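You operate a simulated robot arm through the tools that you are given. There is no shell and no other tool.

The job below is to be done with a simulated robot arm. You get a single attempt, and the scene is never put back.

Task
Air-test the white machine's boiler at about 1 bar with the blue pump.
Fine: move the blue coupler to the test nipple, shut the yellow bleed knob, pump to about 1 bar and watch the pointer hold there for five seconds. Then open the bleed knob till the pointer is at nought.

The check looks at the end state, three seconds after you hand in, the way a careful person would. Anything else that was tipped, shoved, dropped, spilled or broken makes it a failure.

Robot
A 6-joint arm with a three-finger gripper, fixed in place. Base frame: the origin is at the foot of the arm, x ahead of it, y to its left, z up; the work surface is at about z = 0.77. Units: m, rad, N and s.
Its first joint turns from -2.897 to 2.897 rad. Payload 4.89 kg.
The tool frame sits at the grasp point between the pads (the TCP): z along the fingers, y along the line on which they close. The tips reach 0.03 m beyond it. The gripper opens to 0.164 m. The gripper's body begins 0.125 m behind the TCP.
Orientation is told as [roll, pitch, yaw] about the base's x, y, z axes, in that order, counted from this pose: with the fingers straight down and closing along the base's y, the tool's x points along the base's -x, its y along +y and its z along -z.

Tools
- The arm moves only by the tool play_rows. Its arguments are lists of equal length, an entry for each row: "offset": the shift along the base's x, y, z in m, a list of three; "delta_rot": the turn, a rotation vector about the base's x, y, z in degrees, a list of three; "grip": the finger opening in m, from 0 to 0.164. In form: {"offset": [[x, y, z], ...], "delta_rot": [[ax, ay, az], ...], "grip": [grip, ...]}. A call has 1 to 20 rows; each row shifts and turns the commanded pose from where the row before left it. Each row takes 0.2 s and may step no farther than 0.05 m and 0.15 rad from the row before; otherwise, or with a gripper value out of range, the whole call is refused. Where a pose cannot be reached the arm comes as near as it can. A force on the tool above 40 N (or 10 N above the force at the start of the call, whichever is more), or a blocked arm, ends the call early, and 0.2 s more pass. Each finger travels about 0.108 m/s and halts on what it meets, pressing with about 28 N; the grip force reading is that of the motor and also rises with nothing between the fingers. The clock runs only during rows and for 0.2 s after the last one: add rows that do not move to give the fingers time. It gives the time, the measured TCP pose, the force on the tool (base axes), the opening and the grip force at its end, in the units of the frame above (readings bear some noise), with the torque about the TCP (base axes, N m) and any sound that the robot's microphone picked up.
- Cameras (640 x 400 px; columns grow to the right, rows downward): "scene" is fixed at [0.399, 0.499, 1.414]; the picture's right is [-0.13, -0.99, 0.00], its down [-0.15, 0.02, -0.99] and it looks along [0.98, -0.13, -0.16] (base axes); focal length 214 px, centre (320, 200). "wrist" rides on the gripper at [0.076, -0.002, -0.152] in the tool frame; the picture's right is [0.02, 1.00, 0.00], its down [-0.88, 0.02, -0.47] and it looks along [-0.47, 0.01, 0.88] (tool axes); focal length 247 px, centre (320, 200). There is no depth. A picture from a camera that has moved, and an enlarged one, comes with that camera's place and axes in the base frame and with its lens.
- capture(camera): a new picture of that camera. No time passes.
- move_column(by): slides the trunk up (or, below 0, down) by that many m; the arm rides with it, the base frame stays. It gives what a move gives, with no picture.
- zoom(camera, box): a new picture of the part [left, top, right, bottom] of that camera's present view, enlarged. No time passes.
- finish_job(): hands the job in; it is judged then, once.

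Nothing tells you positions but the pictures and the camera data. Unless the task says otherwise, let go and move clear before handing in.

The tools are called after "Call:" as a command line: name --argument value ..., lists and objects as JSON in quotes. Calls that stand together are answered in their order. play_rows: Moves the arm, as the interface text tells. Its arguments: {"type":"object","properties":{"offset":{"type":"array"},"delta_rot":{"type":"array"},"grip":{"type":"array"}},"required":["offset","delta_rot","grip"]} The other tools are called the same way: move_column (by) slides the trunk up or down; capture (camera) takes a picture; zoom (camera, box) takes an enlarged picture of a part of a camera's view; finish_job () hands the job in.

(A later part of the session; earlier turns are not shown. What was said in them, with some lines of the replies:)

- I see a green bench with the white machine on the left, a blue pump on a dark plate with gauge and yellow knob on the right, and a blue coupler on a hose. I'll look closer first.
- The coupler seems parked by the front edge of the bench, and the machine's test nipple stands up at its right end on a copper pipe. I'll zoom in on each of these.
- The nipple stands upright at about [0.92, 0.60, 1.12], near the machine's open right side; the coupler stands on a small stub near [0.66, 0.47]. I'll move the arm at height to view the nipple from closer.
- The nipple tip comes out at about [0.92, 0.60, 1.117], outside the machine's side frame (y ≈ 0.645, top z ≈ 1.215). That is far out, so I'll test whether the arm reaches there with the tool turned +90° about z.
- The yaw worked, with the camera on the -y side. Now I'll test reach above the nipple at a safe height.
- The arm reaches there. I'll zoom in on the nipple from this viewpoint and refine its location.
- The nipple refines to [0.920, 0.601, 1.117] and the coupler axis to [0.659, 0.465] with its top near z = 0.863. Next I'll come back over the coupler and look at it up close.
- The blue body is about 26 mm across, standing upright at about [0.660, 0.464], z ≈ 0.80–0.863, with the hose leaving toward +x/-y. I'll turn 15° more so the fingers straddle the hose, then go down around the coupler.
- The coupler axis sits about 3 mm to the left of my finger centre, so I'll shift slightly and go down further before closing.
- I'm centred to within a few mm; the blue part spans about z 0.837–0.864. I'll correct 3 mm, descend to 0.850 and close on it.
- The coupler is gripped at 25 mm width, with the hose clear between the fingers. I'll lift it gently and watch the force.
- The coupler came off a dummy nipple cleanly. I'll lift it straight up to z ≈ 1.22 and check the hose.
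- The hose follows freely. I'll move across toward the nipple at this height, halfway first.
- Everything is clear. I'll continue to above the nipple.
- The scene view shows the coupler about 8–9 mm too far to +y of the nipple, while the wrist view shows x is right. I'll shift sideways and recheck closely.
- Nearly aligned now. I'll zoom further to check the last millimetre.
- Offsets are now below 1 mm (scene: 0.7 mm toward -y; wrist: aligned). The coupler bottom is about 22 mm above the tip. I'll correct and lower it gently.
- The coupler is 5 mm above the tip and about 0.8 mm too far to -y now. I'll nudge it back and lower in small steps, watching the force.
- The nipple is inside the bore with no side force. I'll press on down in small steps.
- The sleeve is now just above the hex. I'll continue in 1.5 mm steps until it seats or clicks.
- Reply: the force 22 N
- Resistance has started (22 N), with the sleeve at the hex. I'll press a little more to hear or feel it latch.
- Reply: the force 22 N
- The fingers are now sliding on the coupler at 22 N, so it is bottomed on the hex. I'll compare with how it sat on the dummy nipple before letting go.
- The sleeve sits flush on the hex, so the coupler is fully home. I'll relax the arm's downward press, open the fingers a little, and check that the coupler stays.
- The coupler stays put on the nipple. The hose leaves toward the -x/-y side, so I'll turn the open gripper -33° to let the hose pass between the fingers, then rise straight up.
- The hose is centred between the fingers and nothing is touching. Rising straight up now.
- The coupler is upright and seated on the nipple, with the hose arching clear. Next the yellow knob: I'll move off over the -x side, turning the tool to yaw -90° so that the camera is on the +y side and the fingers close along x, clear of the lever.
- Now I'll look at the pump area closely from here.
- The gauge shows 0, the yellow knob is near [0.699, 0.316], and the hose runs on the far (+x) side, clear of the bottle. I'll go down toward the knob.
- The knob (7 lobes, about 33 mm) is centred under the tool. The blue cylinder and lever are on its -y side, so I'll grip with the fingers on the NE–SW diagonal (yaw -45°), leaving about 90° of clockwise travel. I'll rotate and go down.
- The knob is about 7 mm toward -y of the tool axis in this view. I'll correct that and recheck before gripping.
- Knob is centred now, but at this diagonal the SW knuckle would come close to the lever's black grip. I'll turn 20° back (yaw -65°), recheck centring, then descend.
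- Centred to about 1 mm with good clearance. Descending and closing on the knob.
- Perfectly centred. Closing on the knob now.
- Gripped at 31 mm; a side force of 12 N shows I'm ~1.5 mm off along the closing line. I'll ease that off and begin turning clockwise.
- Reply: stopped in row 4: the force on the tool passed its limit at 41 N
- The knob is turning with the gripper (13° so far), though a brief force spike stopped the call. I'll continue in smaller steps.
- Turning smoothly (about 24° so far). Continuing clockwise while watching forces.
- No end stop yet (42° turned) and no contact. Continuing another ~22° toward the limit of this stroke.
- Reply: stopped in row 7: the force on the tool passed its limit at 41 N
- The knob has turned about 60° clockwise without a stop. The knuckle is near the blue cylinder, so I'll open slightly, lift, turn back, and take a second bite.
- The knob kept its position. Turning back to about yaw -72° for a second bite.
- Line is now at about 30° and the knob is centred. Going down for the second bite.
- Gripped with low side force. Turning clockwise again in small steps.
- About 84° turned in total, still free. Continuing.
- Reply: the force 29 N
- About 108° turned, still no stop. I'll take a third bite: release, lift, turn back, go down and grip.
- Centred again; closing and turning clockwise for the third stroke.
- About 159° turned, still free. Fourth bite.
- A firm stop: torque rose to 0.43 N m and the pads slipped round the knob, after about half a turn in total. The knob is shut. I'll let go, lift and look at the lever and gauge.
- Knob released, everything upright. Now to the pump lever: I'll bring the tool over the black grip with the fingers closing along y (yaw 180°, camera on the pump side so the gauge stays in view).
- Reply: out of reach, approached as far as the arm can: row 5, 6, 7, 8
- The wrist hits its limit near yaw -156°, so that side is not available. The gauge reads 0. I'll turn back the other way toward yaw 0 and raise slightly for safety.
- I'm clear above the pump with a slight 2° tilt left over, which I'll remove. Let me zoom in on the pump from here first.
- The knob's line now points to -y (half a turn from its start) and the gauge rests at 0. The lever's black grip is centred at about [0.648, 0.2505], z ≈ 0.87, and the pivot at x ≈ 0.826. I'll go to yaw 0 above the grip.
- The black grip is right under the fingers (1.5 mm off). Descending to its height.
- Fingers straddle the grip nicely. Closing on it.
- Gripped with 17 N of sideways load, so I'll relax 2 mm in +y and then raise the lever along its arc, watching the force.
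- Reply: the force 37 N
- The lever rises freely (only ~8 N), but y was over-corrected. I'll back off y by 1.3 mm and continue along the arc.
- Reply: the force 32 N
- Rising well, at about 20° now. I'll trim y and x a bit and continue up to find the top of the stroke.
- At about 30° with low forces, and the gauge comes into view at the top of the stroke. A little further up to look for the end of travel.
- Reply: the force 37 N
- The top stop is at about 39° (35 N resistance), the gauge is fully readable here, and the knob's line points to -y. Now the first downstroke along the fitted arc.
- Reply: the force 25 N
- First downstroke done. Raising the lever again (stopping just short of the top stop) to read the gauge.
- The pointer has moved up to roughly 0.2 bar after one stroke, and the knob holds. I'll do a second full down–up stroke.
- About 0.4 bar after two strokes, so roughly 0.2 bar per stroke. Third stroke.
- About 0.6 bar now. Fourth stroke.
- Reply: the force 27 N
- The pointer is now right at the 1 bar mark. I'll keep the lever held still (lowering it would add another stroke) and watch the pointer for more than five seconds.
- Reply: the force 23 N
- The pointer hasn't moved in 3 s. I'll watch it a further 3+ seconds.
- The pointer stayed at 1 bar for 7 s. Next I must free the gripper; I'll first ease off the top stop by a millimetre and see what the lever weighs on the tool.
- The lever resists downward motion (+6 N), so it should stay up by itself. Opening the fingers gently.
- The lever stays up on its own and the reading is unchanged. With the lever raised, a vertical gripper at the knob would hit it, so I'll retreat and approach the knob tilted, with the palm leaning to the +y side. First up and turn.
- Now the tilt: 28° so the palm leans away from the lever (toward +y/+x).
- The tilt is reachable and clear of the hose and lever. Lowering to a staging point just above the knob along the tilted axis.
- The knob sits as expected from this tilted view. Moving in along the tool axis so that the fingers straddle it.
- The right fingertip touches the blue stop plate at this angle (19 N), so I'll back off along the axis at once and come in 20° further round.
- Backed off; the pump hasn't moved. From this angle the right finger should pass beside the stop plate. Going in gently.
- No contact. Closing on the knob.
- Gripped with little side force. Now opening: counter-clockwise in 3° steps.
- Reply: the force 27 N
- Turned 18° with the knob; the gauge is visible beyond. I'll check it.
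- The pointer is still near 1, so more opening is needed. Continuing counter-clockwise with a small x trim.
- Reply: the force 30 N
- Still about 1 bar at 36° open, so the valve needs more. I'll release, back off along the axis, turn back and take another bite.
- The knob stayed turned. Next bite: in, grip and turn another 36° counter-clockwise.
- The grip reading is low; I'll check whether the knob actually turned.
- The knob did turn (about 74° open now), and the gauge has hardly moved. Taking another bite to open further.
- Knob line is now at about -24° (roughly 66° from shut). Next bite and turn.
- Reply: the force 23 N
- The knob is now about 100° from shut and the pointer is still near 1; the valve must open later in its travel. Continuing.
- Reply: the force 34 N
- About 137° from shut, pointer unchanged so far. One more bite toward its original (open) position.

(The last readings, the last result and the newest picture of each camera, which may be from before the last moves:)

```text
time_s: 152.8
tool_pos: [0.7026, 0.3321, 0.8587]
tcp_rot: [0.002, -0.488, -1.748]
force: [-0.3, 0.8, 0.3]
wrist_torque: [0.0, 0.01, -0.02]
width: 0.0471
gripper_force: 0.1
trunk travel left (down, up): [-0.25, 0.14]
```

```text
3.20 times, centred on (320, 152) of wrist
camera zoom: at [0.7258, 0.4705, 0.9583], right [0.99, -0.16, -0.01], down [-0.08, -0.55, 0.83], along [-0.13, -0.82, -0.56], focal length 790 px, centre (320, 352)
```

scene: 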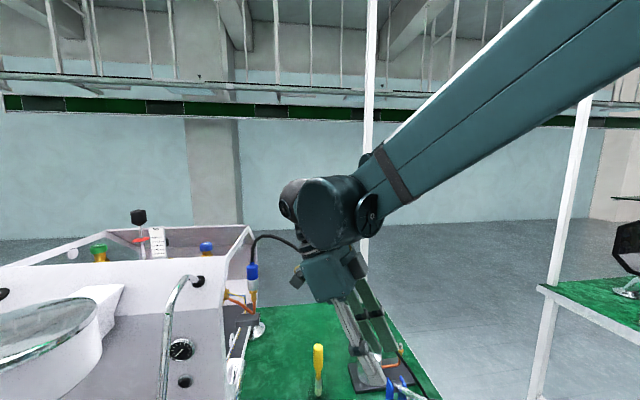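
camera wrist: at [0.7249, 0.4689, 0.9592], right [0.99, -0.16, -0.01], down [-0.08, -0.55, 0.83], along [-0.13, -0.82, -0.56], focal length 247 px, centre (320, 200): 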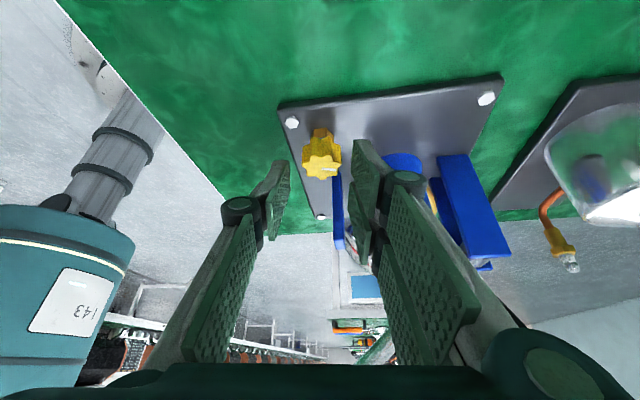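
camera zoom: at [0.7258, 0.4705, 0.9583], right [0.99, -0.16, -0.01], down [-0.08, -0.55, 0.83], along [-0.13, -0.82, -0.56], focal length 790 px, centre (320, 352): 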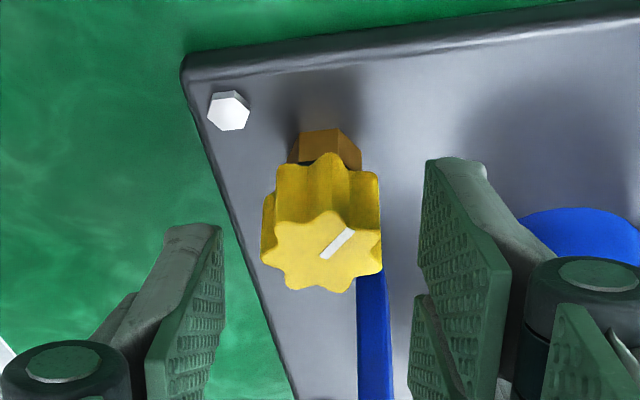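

Call:
play_rows --offset '[[-0.0007, -0.0049, -0.0087], [-0.0007, -0.0049, -0.0087], [-0.0007, -0.0049, -0.0087], [-0.0006, -0.0049, -0.0087], [0, 0, 0], [0, 0, 0], [0, 0, 0], [0, 0, 0], [0, 0, 0], [0, 0, 0], [0, 0, 0], [0, 0, 0], [0, 0, 0], [0, 0, 0], [0, 0, 0], [0, 0, 0], [0, 0, 0], [0, 0, 0], [0, 0, 0]]' --delta_rot '[[0, 0, 0], [0, 0, 0], [0, 0, 0], [0, 0, 0], [0, 0, 0], [0, 0, 0], [0, 0, 0], [0, 0, 0], [0, 0, 3.6], [0, 0, 3.6], [0, 0, 3.6], [0, 0, 3.6], [0, 0, 3.6], [0, 0, 3.6], [0, 0, 3.6], [0, 0, 3.6], [0, 0, 3.6], [0, 0, 3.6], [0, 0, 0]]' --grip '[0.047, 0.047, 0.047, 0.047, 0.04, 0.034, 0.026, 0.024, 0.024, 0.024, 0.024, 0.024, 0.024, 0.024, 0.024, 0.024, 0.024, 0.024, 0.024]'

Call:
zoom --camera "wrist" --box '[220, 110, 420, 235]'

Call:
zoom --camera "wrist" --box '[260, 220, 360, 310]'

```text
time_s: 156.8
tool_pos: [0.6998, 0.3125, 0.824]
tcp_rot: [0.0, -0.486, -1.117]
force: [-31.0, 4.3, -17.2]
wrist_torque: [0.31, 0.92, -0.03]
width: 0.0312
gripper_force: 45.0
trunk travel left (down, up): [-0.25, 0.14]
```

```text
3.20 times, centred on (320, 172) of wrist
camera zoom: at [0.6375, 0.4382, 0.9231], right [0.89, 0.46, -0.01], down [0.26, -0.49, 0.83], along [0.37, -0.74, -0.56], focal length 790 px, centre (320, 288)
```

zoom: 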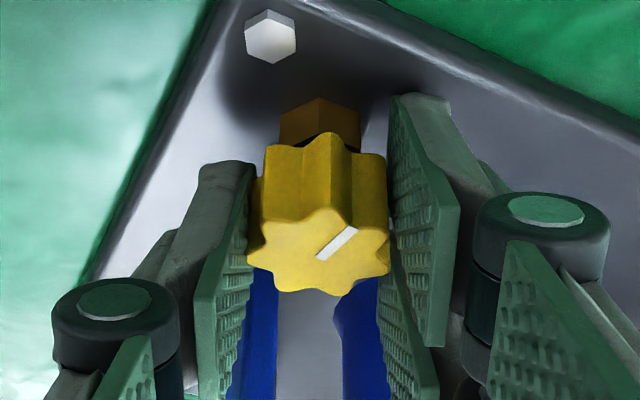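

```text
4.44 times, centred on (310, 265) of wrist
camera zoom: at [0.6375, 0.4382, 0.9231], right [0.89, 0.46, -0.01], down [0.26, -0.49, 0.83], along [0.37, -0.74, -0.56], focal length 1098 px, centre (364, -89)
```

zoom: 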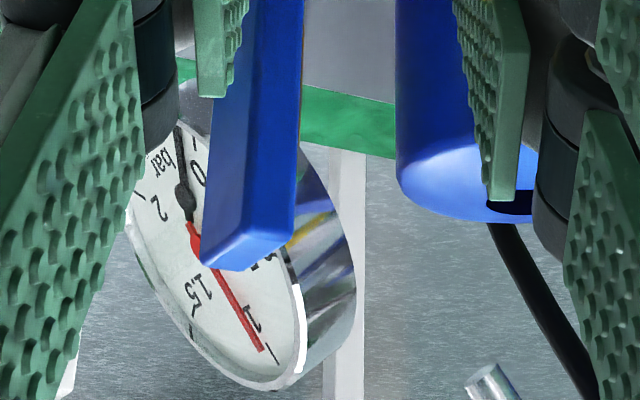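

The knob is back near its original position but the pointer still reads about 1. I'll wait a moment and read the gauge more carefully.

Call:
play_rows --offset '[[0.001, 0, 0], [0, 0, 0], [0, 0, 0], [0, 0, 0], [0, 0, 0], [0, 0, 0], [0, 0, 0], [0, 0, 0]]' --delta_rot '[[0, 0, 0], [0, 0, 0], [0, 0, 0], [0, 0, 0], [0, 0, 0], [0, 0, 0], [0, 0, 0], [0, 0, 0]]' --grip '[0.024, 0.024, 0.024, 0.024, 0.024, 0.024, 0.024, 0.024]'

Call:
zoom --camera "wrist" --box '[285, 245, 335, 310]'

```text
time_s: 157.3
tool_pos: [0.7006, 0.3126, 0.8238]
tcp_rot: [-0.001, -0.487, -1.116]
force: [-6.4, 4.4, 0.4]
wrist_torque: [0.06, 0.36, 0.0]
width: 0.0309
gripper_force: 45.1
trunk travel left (down, up): [-0.25, 0.14]
stopped in row 2: the force on the tool passed its limit at 47 N (the readings are from after the stop); the commanded pose is now the measured one
```

```text
6.15 times, centred on (310, 278) of wrist
camera zoom: at [0.6378, 0.4381, 0.9233], right [0.89, 0.46, -0.01], down [0.26, -0.49, 0.83], along [0.37, -0.74, -0.56], focal length 1520 px, centre (382, -277)
```

zoom: 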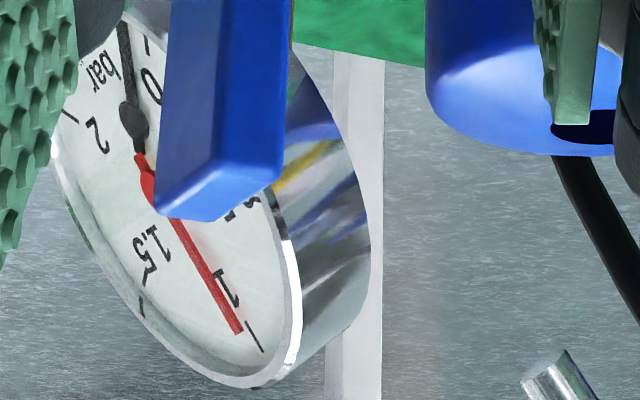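

There's a second, dark hand on the dial that points up near 0 while the red one stays at 1. Perhaps the red hand now only marks the maximum, so I need a proper look. I'll release the knob and back off along the axis, then rise.

Call:
play_rows --offset '[[0, 0, 0], [0, 0, 0], [0, 0, 0], [-0.0041, 0.0084, 0.0177], [-0.0062, 0.0126, 0.0265], [-0.0062, 0.0126, 0.0265], [0, 0.01, 0.04], [0, 0.01, 0.045], [0, 0.01, 0.045], [0, 0, 0.045], [0, 0, 0.03], [0, 0, 0]]' --delta_rot '[[0, 0, 0], [0, 0, 0], [0, 0, 0], [0, 0, 0], [0, 0, 0], [0, 0, 0], [0, 0, 0], [0, 0, 0], [0, 0, 0], [0, 0, 0], [0, 0, 0], [0, 0, 0]]' --grip '[0.036, 0.042, 0.045, 0.045, 0.046, 0.047, 0.047, 0.047, 0.047, 0.047, 0.047, 0.047]'

Call:
capture --camera "wrist"

```text
time_s: 159.9
tool_pos: [0.682, 0.3737, 1.0991]
tcp_rot: [0.0, -0.486, -1.117]
force: [0.0, 0.1, -0.4]
wrist_torque: [0.09, -0.02, 0.06]
width: 0.0472
gripper_force: 0.1
trunk travel left (down, up): [-0.25, 0.14]
```

```text
taken
camera wrist: at [0.621, 0.4998, 1.1987], right [0.89, 0.46, -0.01], down [0.26, -0.49, 0.83], along [0.37, -0.74, -0.56], focal length 247 px, centre (320, 200)
```

wrist: 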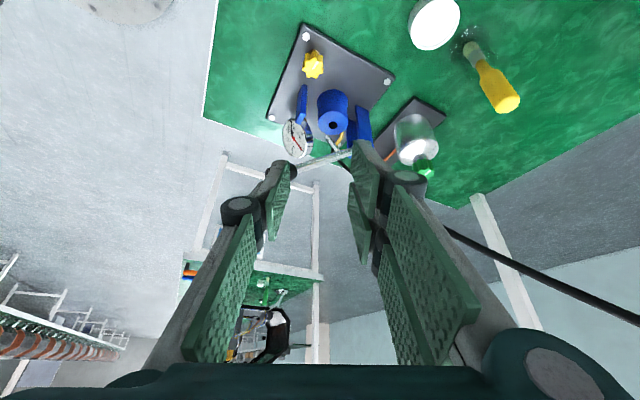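

Call:
zoom --camera "wrist" --box '[265, 105, 345, 165]'

Call:
zoom --camera "wrist" --box '[280, 115, 315, 162]'

Call:
capture --camera "scene"

```text
6.67 times, centred on (305, 135) of wrist
camera zoom: at [0.621, 0.4998, 1.1987], right [0.89, 0.46, -0.01], down [0.26, -0.49, 0.83], along [0.37, -0.74, -0.56], focal length 1646 px, centre (420, 633)
```

zoom: 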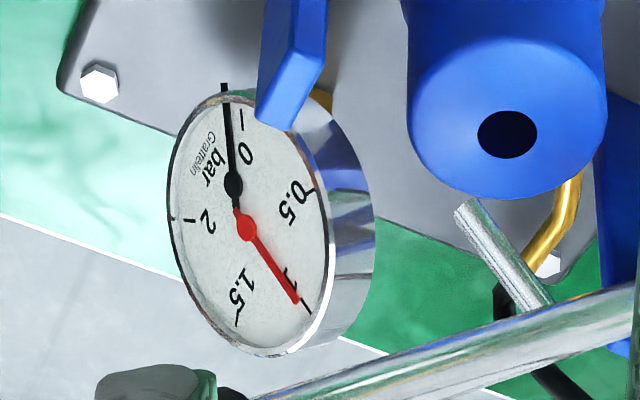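

```text
8.51 times, centred on (298, 138) of wrist
camera zoom: at [0.621, 0.4998, 1.1987], right [0.89, 0.46, -0.01], down [0.26, -0.49, 0.83], along [0.37, -0.74, -0.56], focal length 2102 px, centre (512, 723)
```

zoom: 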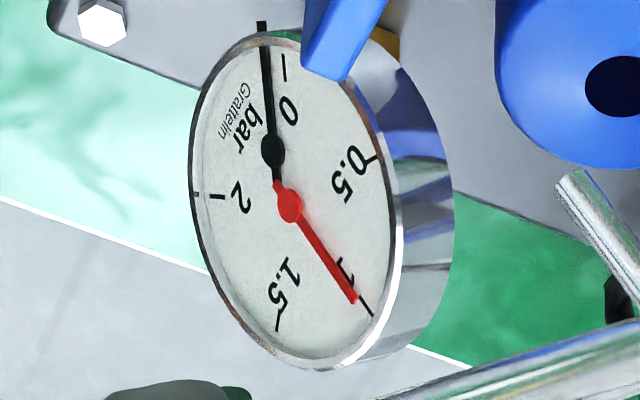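

```text
taken
```

scene: 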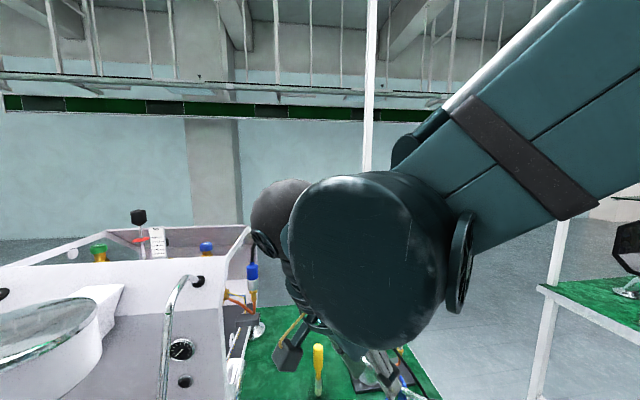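

The dark hand seems to sit at 0 and the red one at 1, but I want a clear head-on view like the earlier ones. I'll level the tool, turn to yaw 0 and look at the gauge from the -x side.

Call:
play_rows --offset '[[0, 0, 0.02], [0, 0, 0.02], [0, 0, 0.01], [0, 0, 0], [-0.003, -0.018, 0], [-0.003, -0.02, 0], [-0.003, -0.02, 0], [-0.003, -0.02, 0], [-0.003, -0.02, 0], [-0.004, -0.02, 0], [-0.004, -0.022, 0], [-0.004, -0.022, 0], [0, 0, 0]]' --delta_rot '[[6.29, 3.07, 0], [6.29, 3.07, 0], [6.29, 3.07, 0], [6.29, 3.07, 0], [0, 0, 8], [0, 0, 8], [0, 0, 8], [0, 0, 8], [0, 0, 8], [0, 0, 8], [0, 0, 8], [0, 0, 8], [0, 0, 0]]' --grip '[0.06, 0.07, 0.08, 0.08, 0.08, 0.08, 0.08, 0.08, 0.08, 0.08, 0.08, 0.08, 0.08]'

Call:
capture --camera "wrist"

Call:
zoom --camera "wrist" --box '[280, 120, 360, 180]'

```text
time_s: 162.7
tool_pos: [0.6572, 0.2145, 1.1489]
tcp_rot: [0.0, 0.001, 0.003]
force: [-0.4, -0.6, 0.0]
wrist_torque: [0.03, -0.06, 0.01]
width: 0.0798
gripper_force: 0.1
trunk travel left (down, up): [-0.25, 0.14]
```

```text
taken
camera wrist: at [0.5803, 0.2132, 1.3032], right [-0.02, 1.0, 0.0], down [0.88, 0.02, 0.47], along [0.47, 0.01, -0.88], focal length 247 px, centre (320, 200)
```

wrist: 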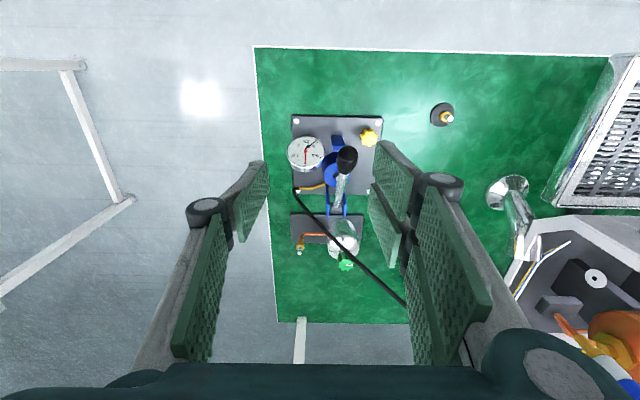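

```text
6.67 times, centred on (320, 150) of wrist
camera zoom: at [0.5803, 0.2132, 1.3032], right [-0.02, 1.0, 0.0], down [0.88, 0.02, 0.47], along [0.47, 0.01, -0.88], focal length 1646 px, centre (320, 533)
```

zoom: 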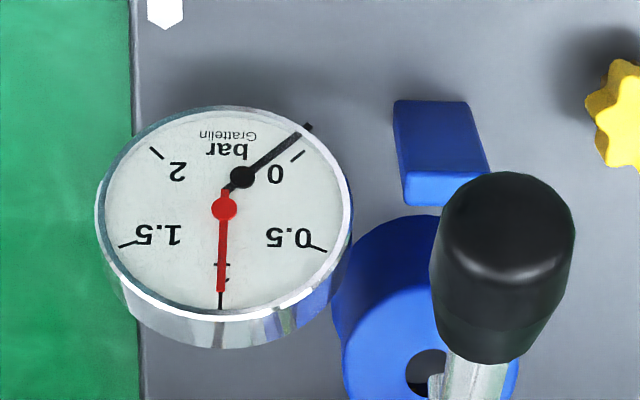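

Now it's clear: the dial has a live black hand, which has dropped back to 0 (it travelled hidden under the red one during pumping), and a red drag hand left at the 1 bar maximum. So the boiler is bled to nought. I'll move clear and check the whole bench.

Call:
play_rows --offset '[[0, 0, 0.03], [0, 0, 0.04], [0, 0.02, 0.04], [-0.01, 0.03, 0.04], [-0.01, 0.03, 0.04], [-0.01, 0.03, 0.03], [-0.01, 0.03, 0.0], [-0.01, 0.03, 0.0], [-0.01, 0.02, 0.0], [0, 0, 0]]' --delta_rot '[[0, 0, 0], [0, 0, 0], [0, 0, 0], [0, 0, 0], [0, 0, 0], [0, 0, 0], [0, 0, 0], [0, 0, 0], [0, 0, 0], [0, 0, 0]]' --grip '[0.09, 0.11, 0.13, 0.15, 0.16, 0.164, 0.164, 0.164, 0.164, 0.164]'

Call:
capture --camera "scene"

Call:
capture --camera "wrist"

Call:
zoom --camera "wrist" --box '[200, 80, 420, 240]'

Call:
zoom --camera "scene" --box '[200, 220, 300, 350]'

Call:
zoom --camera "scene" --box '[300, 300, 460, 400]'

```text
refused: row 4 steps farther than a row can; nothing moved
```

```text
taken
```

scene: 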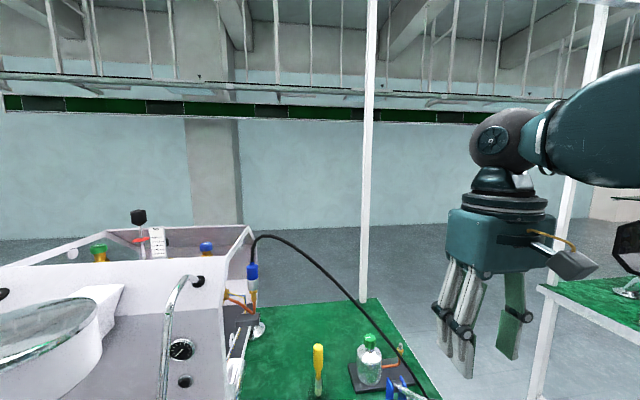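

```text
taken
camera wrist: at [0.5803, 0.2132, 1.3032], right [-0.02, 1.0, 0.0], down [0.88, 0.02, 0.47], along [0.47, 0.01, -0.88], focal length 247 px, centre (320, 200)
```

wrist: 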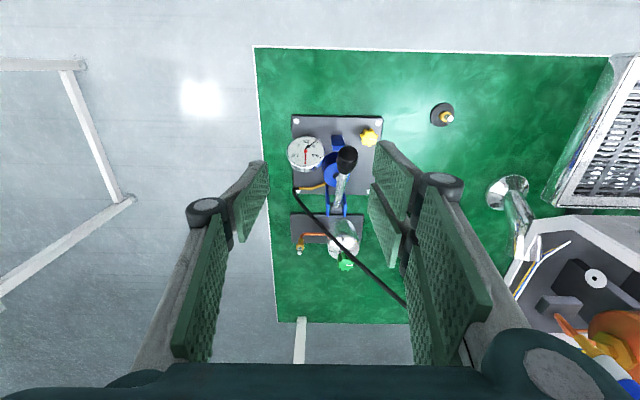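

```text
2.50 times, centred on (310, 160) of wrist
camera zoom: at [0.5803, 0.2132, 1.3032], right [-0.02, 1.0, 0.0], down [0.88, 0.02, 0.47], along [0.47, 0.01, -0.88], focal length 617 px, centre (345, 300)
```

zoom: 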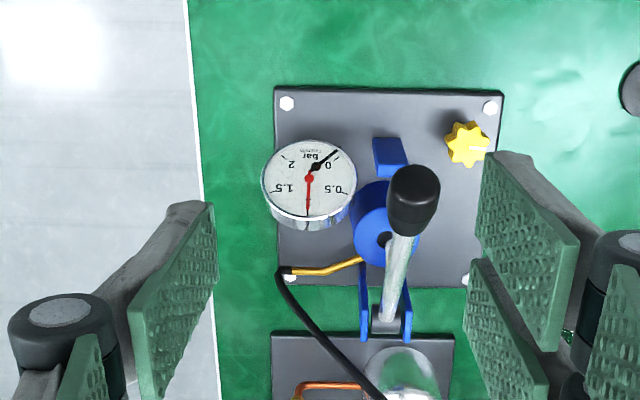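

```text
3.08 times, centred on (250, 285) of scene
camera zoom: at [0.399, 0.499, 1.414], right [-0.13, -0.99, 0.0], down [-0.15, 0.02, -0.99], along [0.98, -0.13, -0.16], focal length 660 px, centre (535, -62)
```

zoom: 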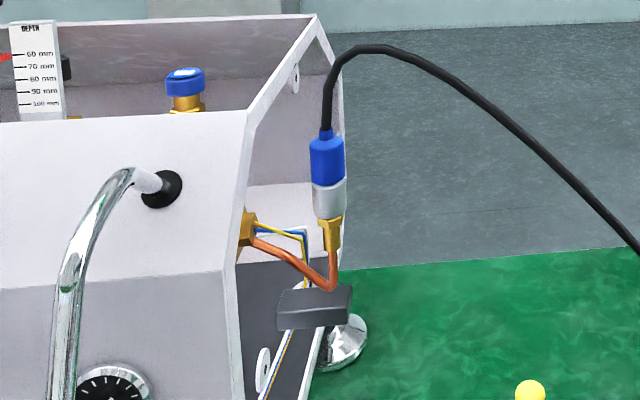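

```text
4.00 times, centred on (380, 350) of scene
camera zoom: at [0.399, 0.499, 1.414], right [-0.13, -0.99, 0.0], down [-0.15, 0.02, -0.99], along [0.98, -0.13, -0.16], focal length 858 px, centre (80, -400)
```

zoom: 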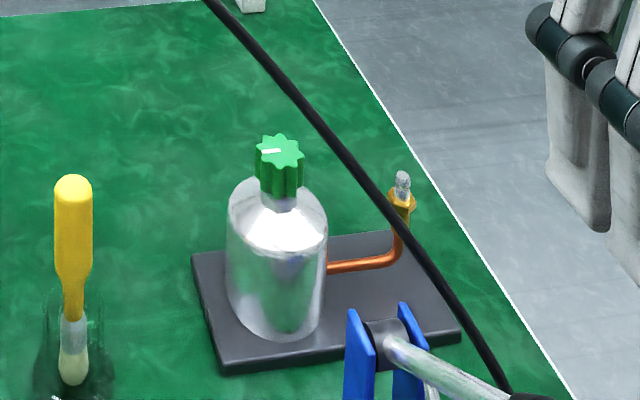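

Everything checks out: coupler seated on the machine's nipple, live pointer at 0, bottle, screwdriver and cup undisturbed. My retreat was refused for too large a step, so I'll repeat it with smaller steps.

Call:
play_rows --offset '[[0, 0, 0.03], [0, 0, 0.04], [0, 0.01, 0.04], [-0.005, 0.02, 0.035], [-0.005, 0.025, 0.03], [-0.01, 0.03, 0.02], [-0.01, 0.03, 0.0], [-0.01, 0.03, 0.0], [-0.01, 0.02, 0.0], [0, 0, 0]]' --delta_rot '[[0, 0, 0], [0, 0, 0], [0, 0, 0], [0, 0, 0], [0, 0, 0], [0, 0, 0], [0, 0, 0], [0, 0, 0], [0, 0, 0], [0, 0, 0]]' --grip '[0.09, 0.1, 0.11, 0.12, 0.13, 0.14, 0.15, 0.16, 0.164, 0.164]'

Call:
capture --camera "scene"

Call:
capture --camera "wrist"

Call:
zoom --camera "wrist" --box '[200, 80, 420, 240]'

```text
time_s: 164.9
tool_pos: [0.6063, 0.3807, 1.3437]
tcp_rot: [0.0, 0.003, 0.001]
force: [0.8, 0.8, -0.9]
wrist_torque: [-0.08, 0.0, 0.0]
width: 0.164
gripper_force: 0.1
trunk travel left (down, up): [-0.25, 0.14]
```

```text
taken
```

scene: 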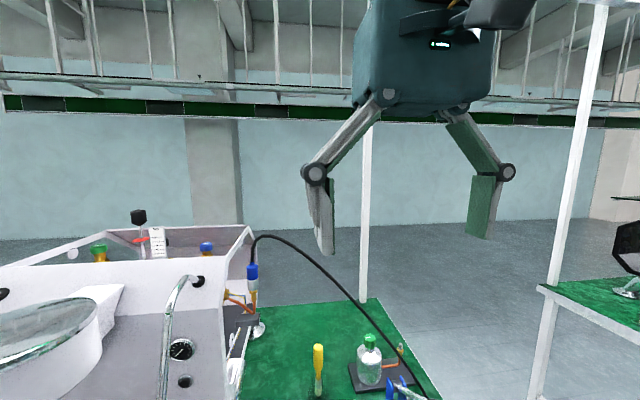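

```text
taken
camera wrist: at [0.5301, 0.38, 1.4976], right [-0.02, 1.0, 0.0], down [0.88, 0.02, 0.47], along [0.47, 0.01, -0.88], focal length 247 px, centre (320, 200)
```

wrist: 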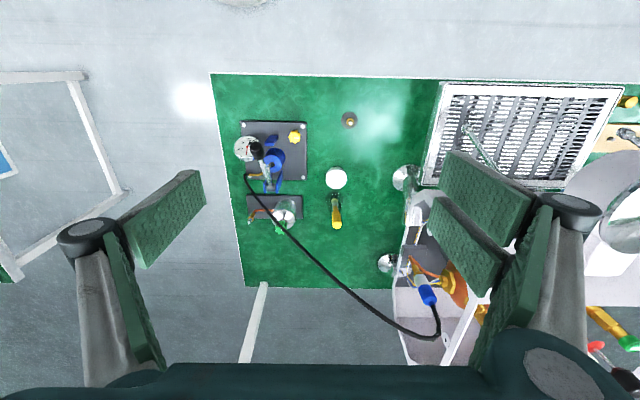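

```text
2.50 times, centred on (310, 160) of wrist
camera zoom: at [0.5301, 0.38, 1.4976], right [-0.02, 1.0, 0.0], down [0.88, 0.02, 0.47], along [0.47, 0.01, -0.88], focal length 617 px, centre (345, 300)
```

zoom: 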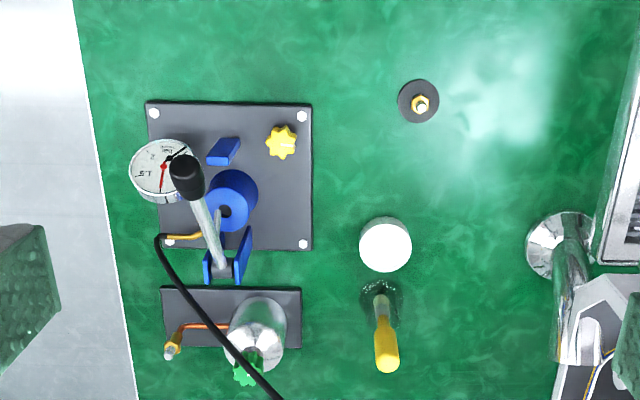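

The arm is clear and the fingers are empty. The coupler sits on the boiler's test nipple, the bleed knob is open, the live pointer is at 0, and everything else stands where it was, so I'm handing in.

Call:
finish_job

```text
The job is handed in.
```

The air test is done and handed in: the boiler held about 1 bar for at least 7 seconds with no drop I could see. It is now bled back to nought.

- **Coupler:** the blue coupler is pushed fully home on the machine's test nipple, flush on the hex. I left it there.
- **Bleed knob:** I shut it by turning it clockwise about half a turn, to a firm stop. It is now open again, close to where it started.
- **Pumping:** four full strokes brought the pointer to the 1 bar mark.
- **Gauge:** it has two hands. The black one gives the live pressure and is at 0. The red one stayed at 1 bar, so I take it to be a maximum marker. I worked this out from how the hands moved, since nothing on the dial says so.
- **Pump lever:** I left it raised, because lowering it would have pushed more air in during the test. It was down at the start and stays up on its own.
- **Contact:** on one approach to the knob, a fingertip pressed the blue stop plate under the lever at about 19 N. I backed off at once, and the pump did not visibly move.

In the last pictures the bottle, screwdriver and white cup were standing where they started.
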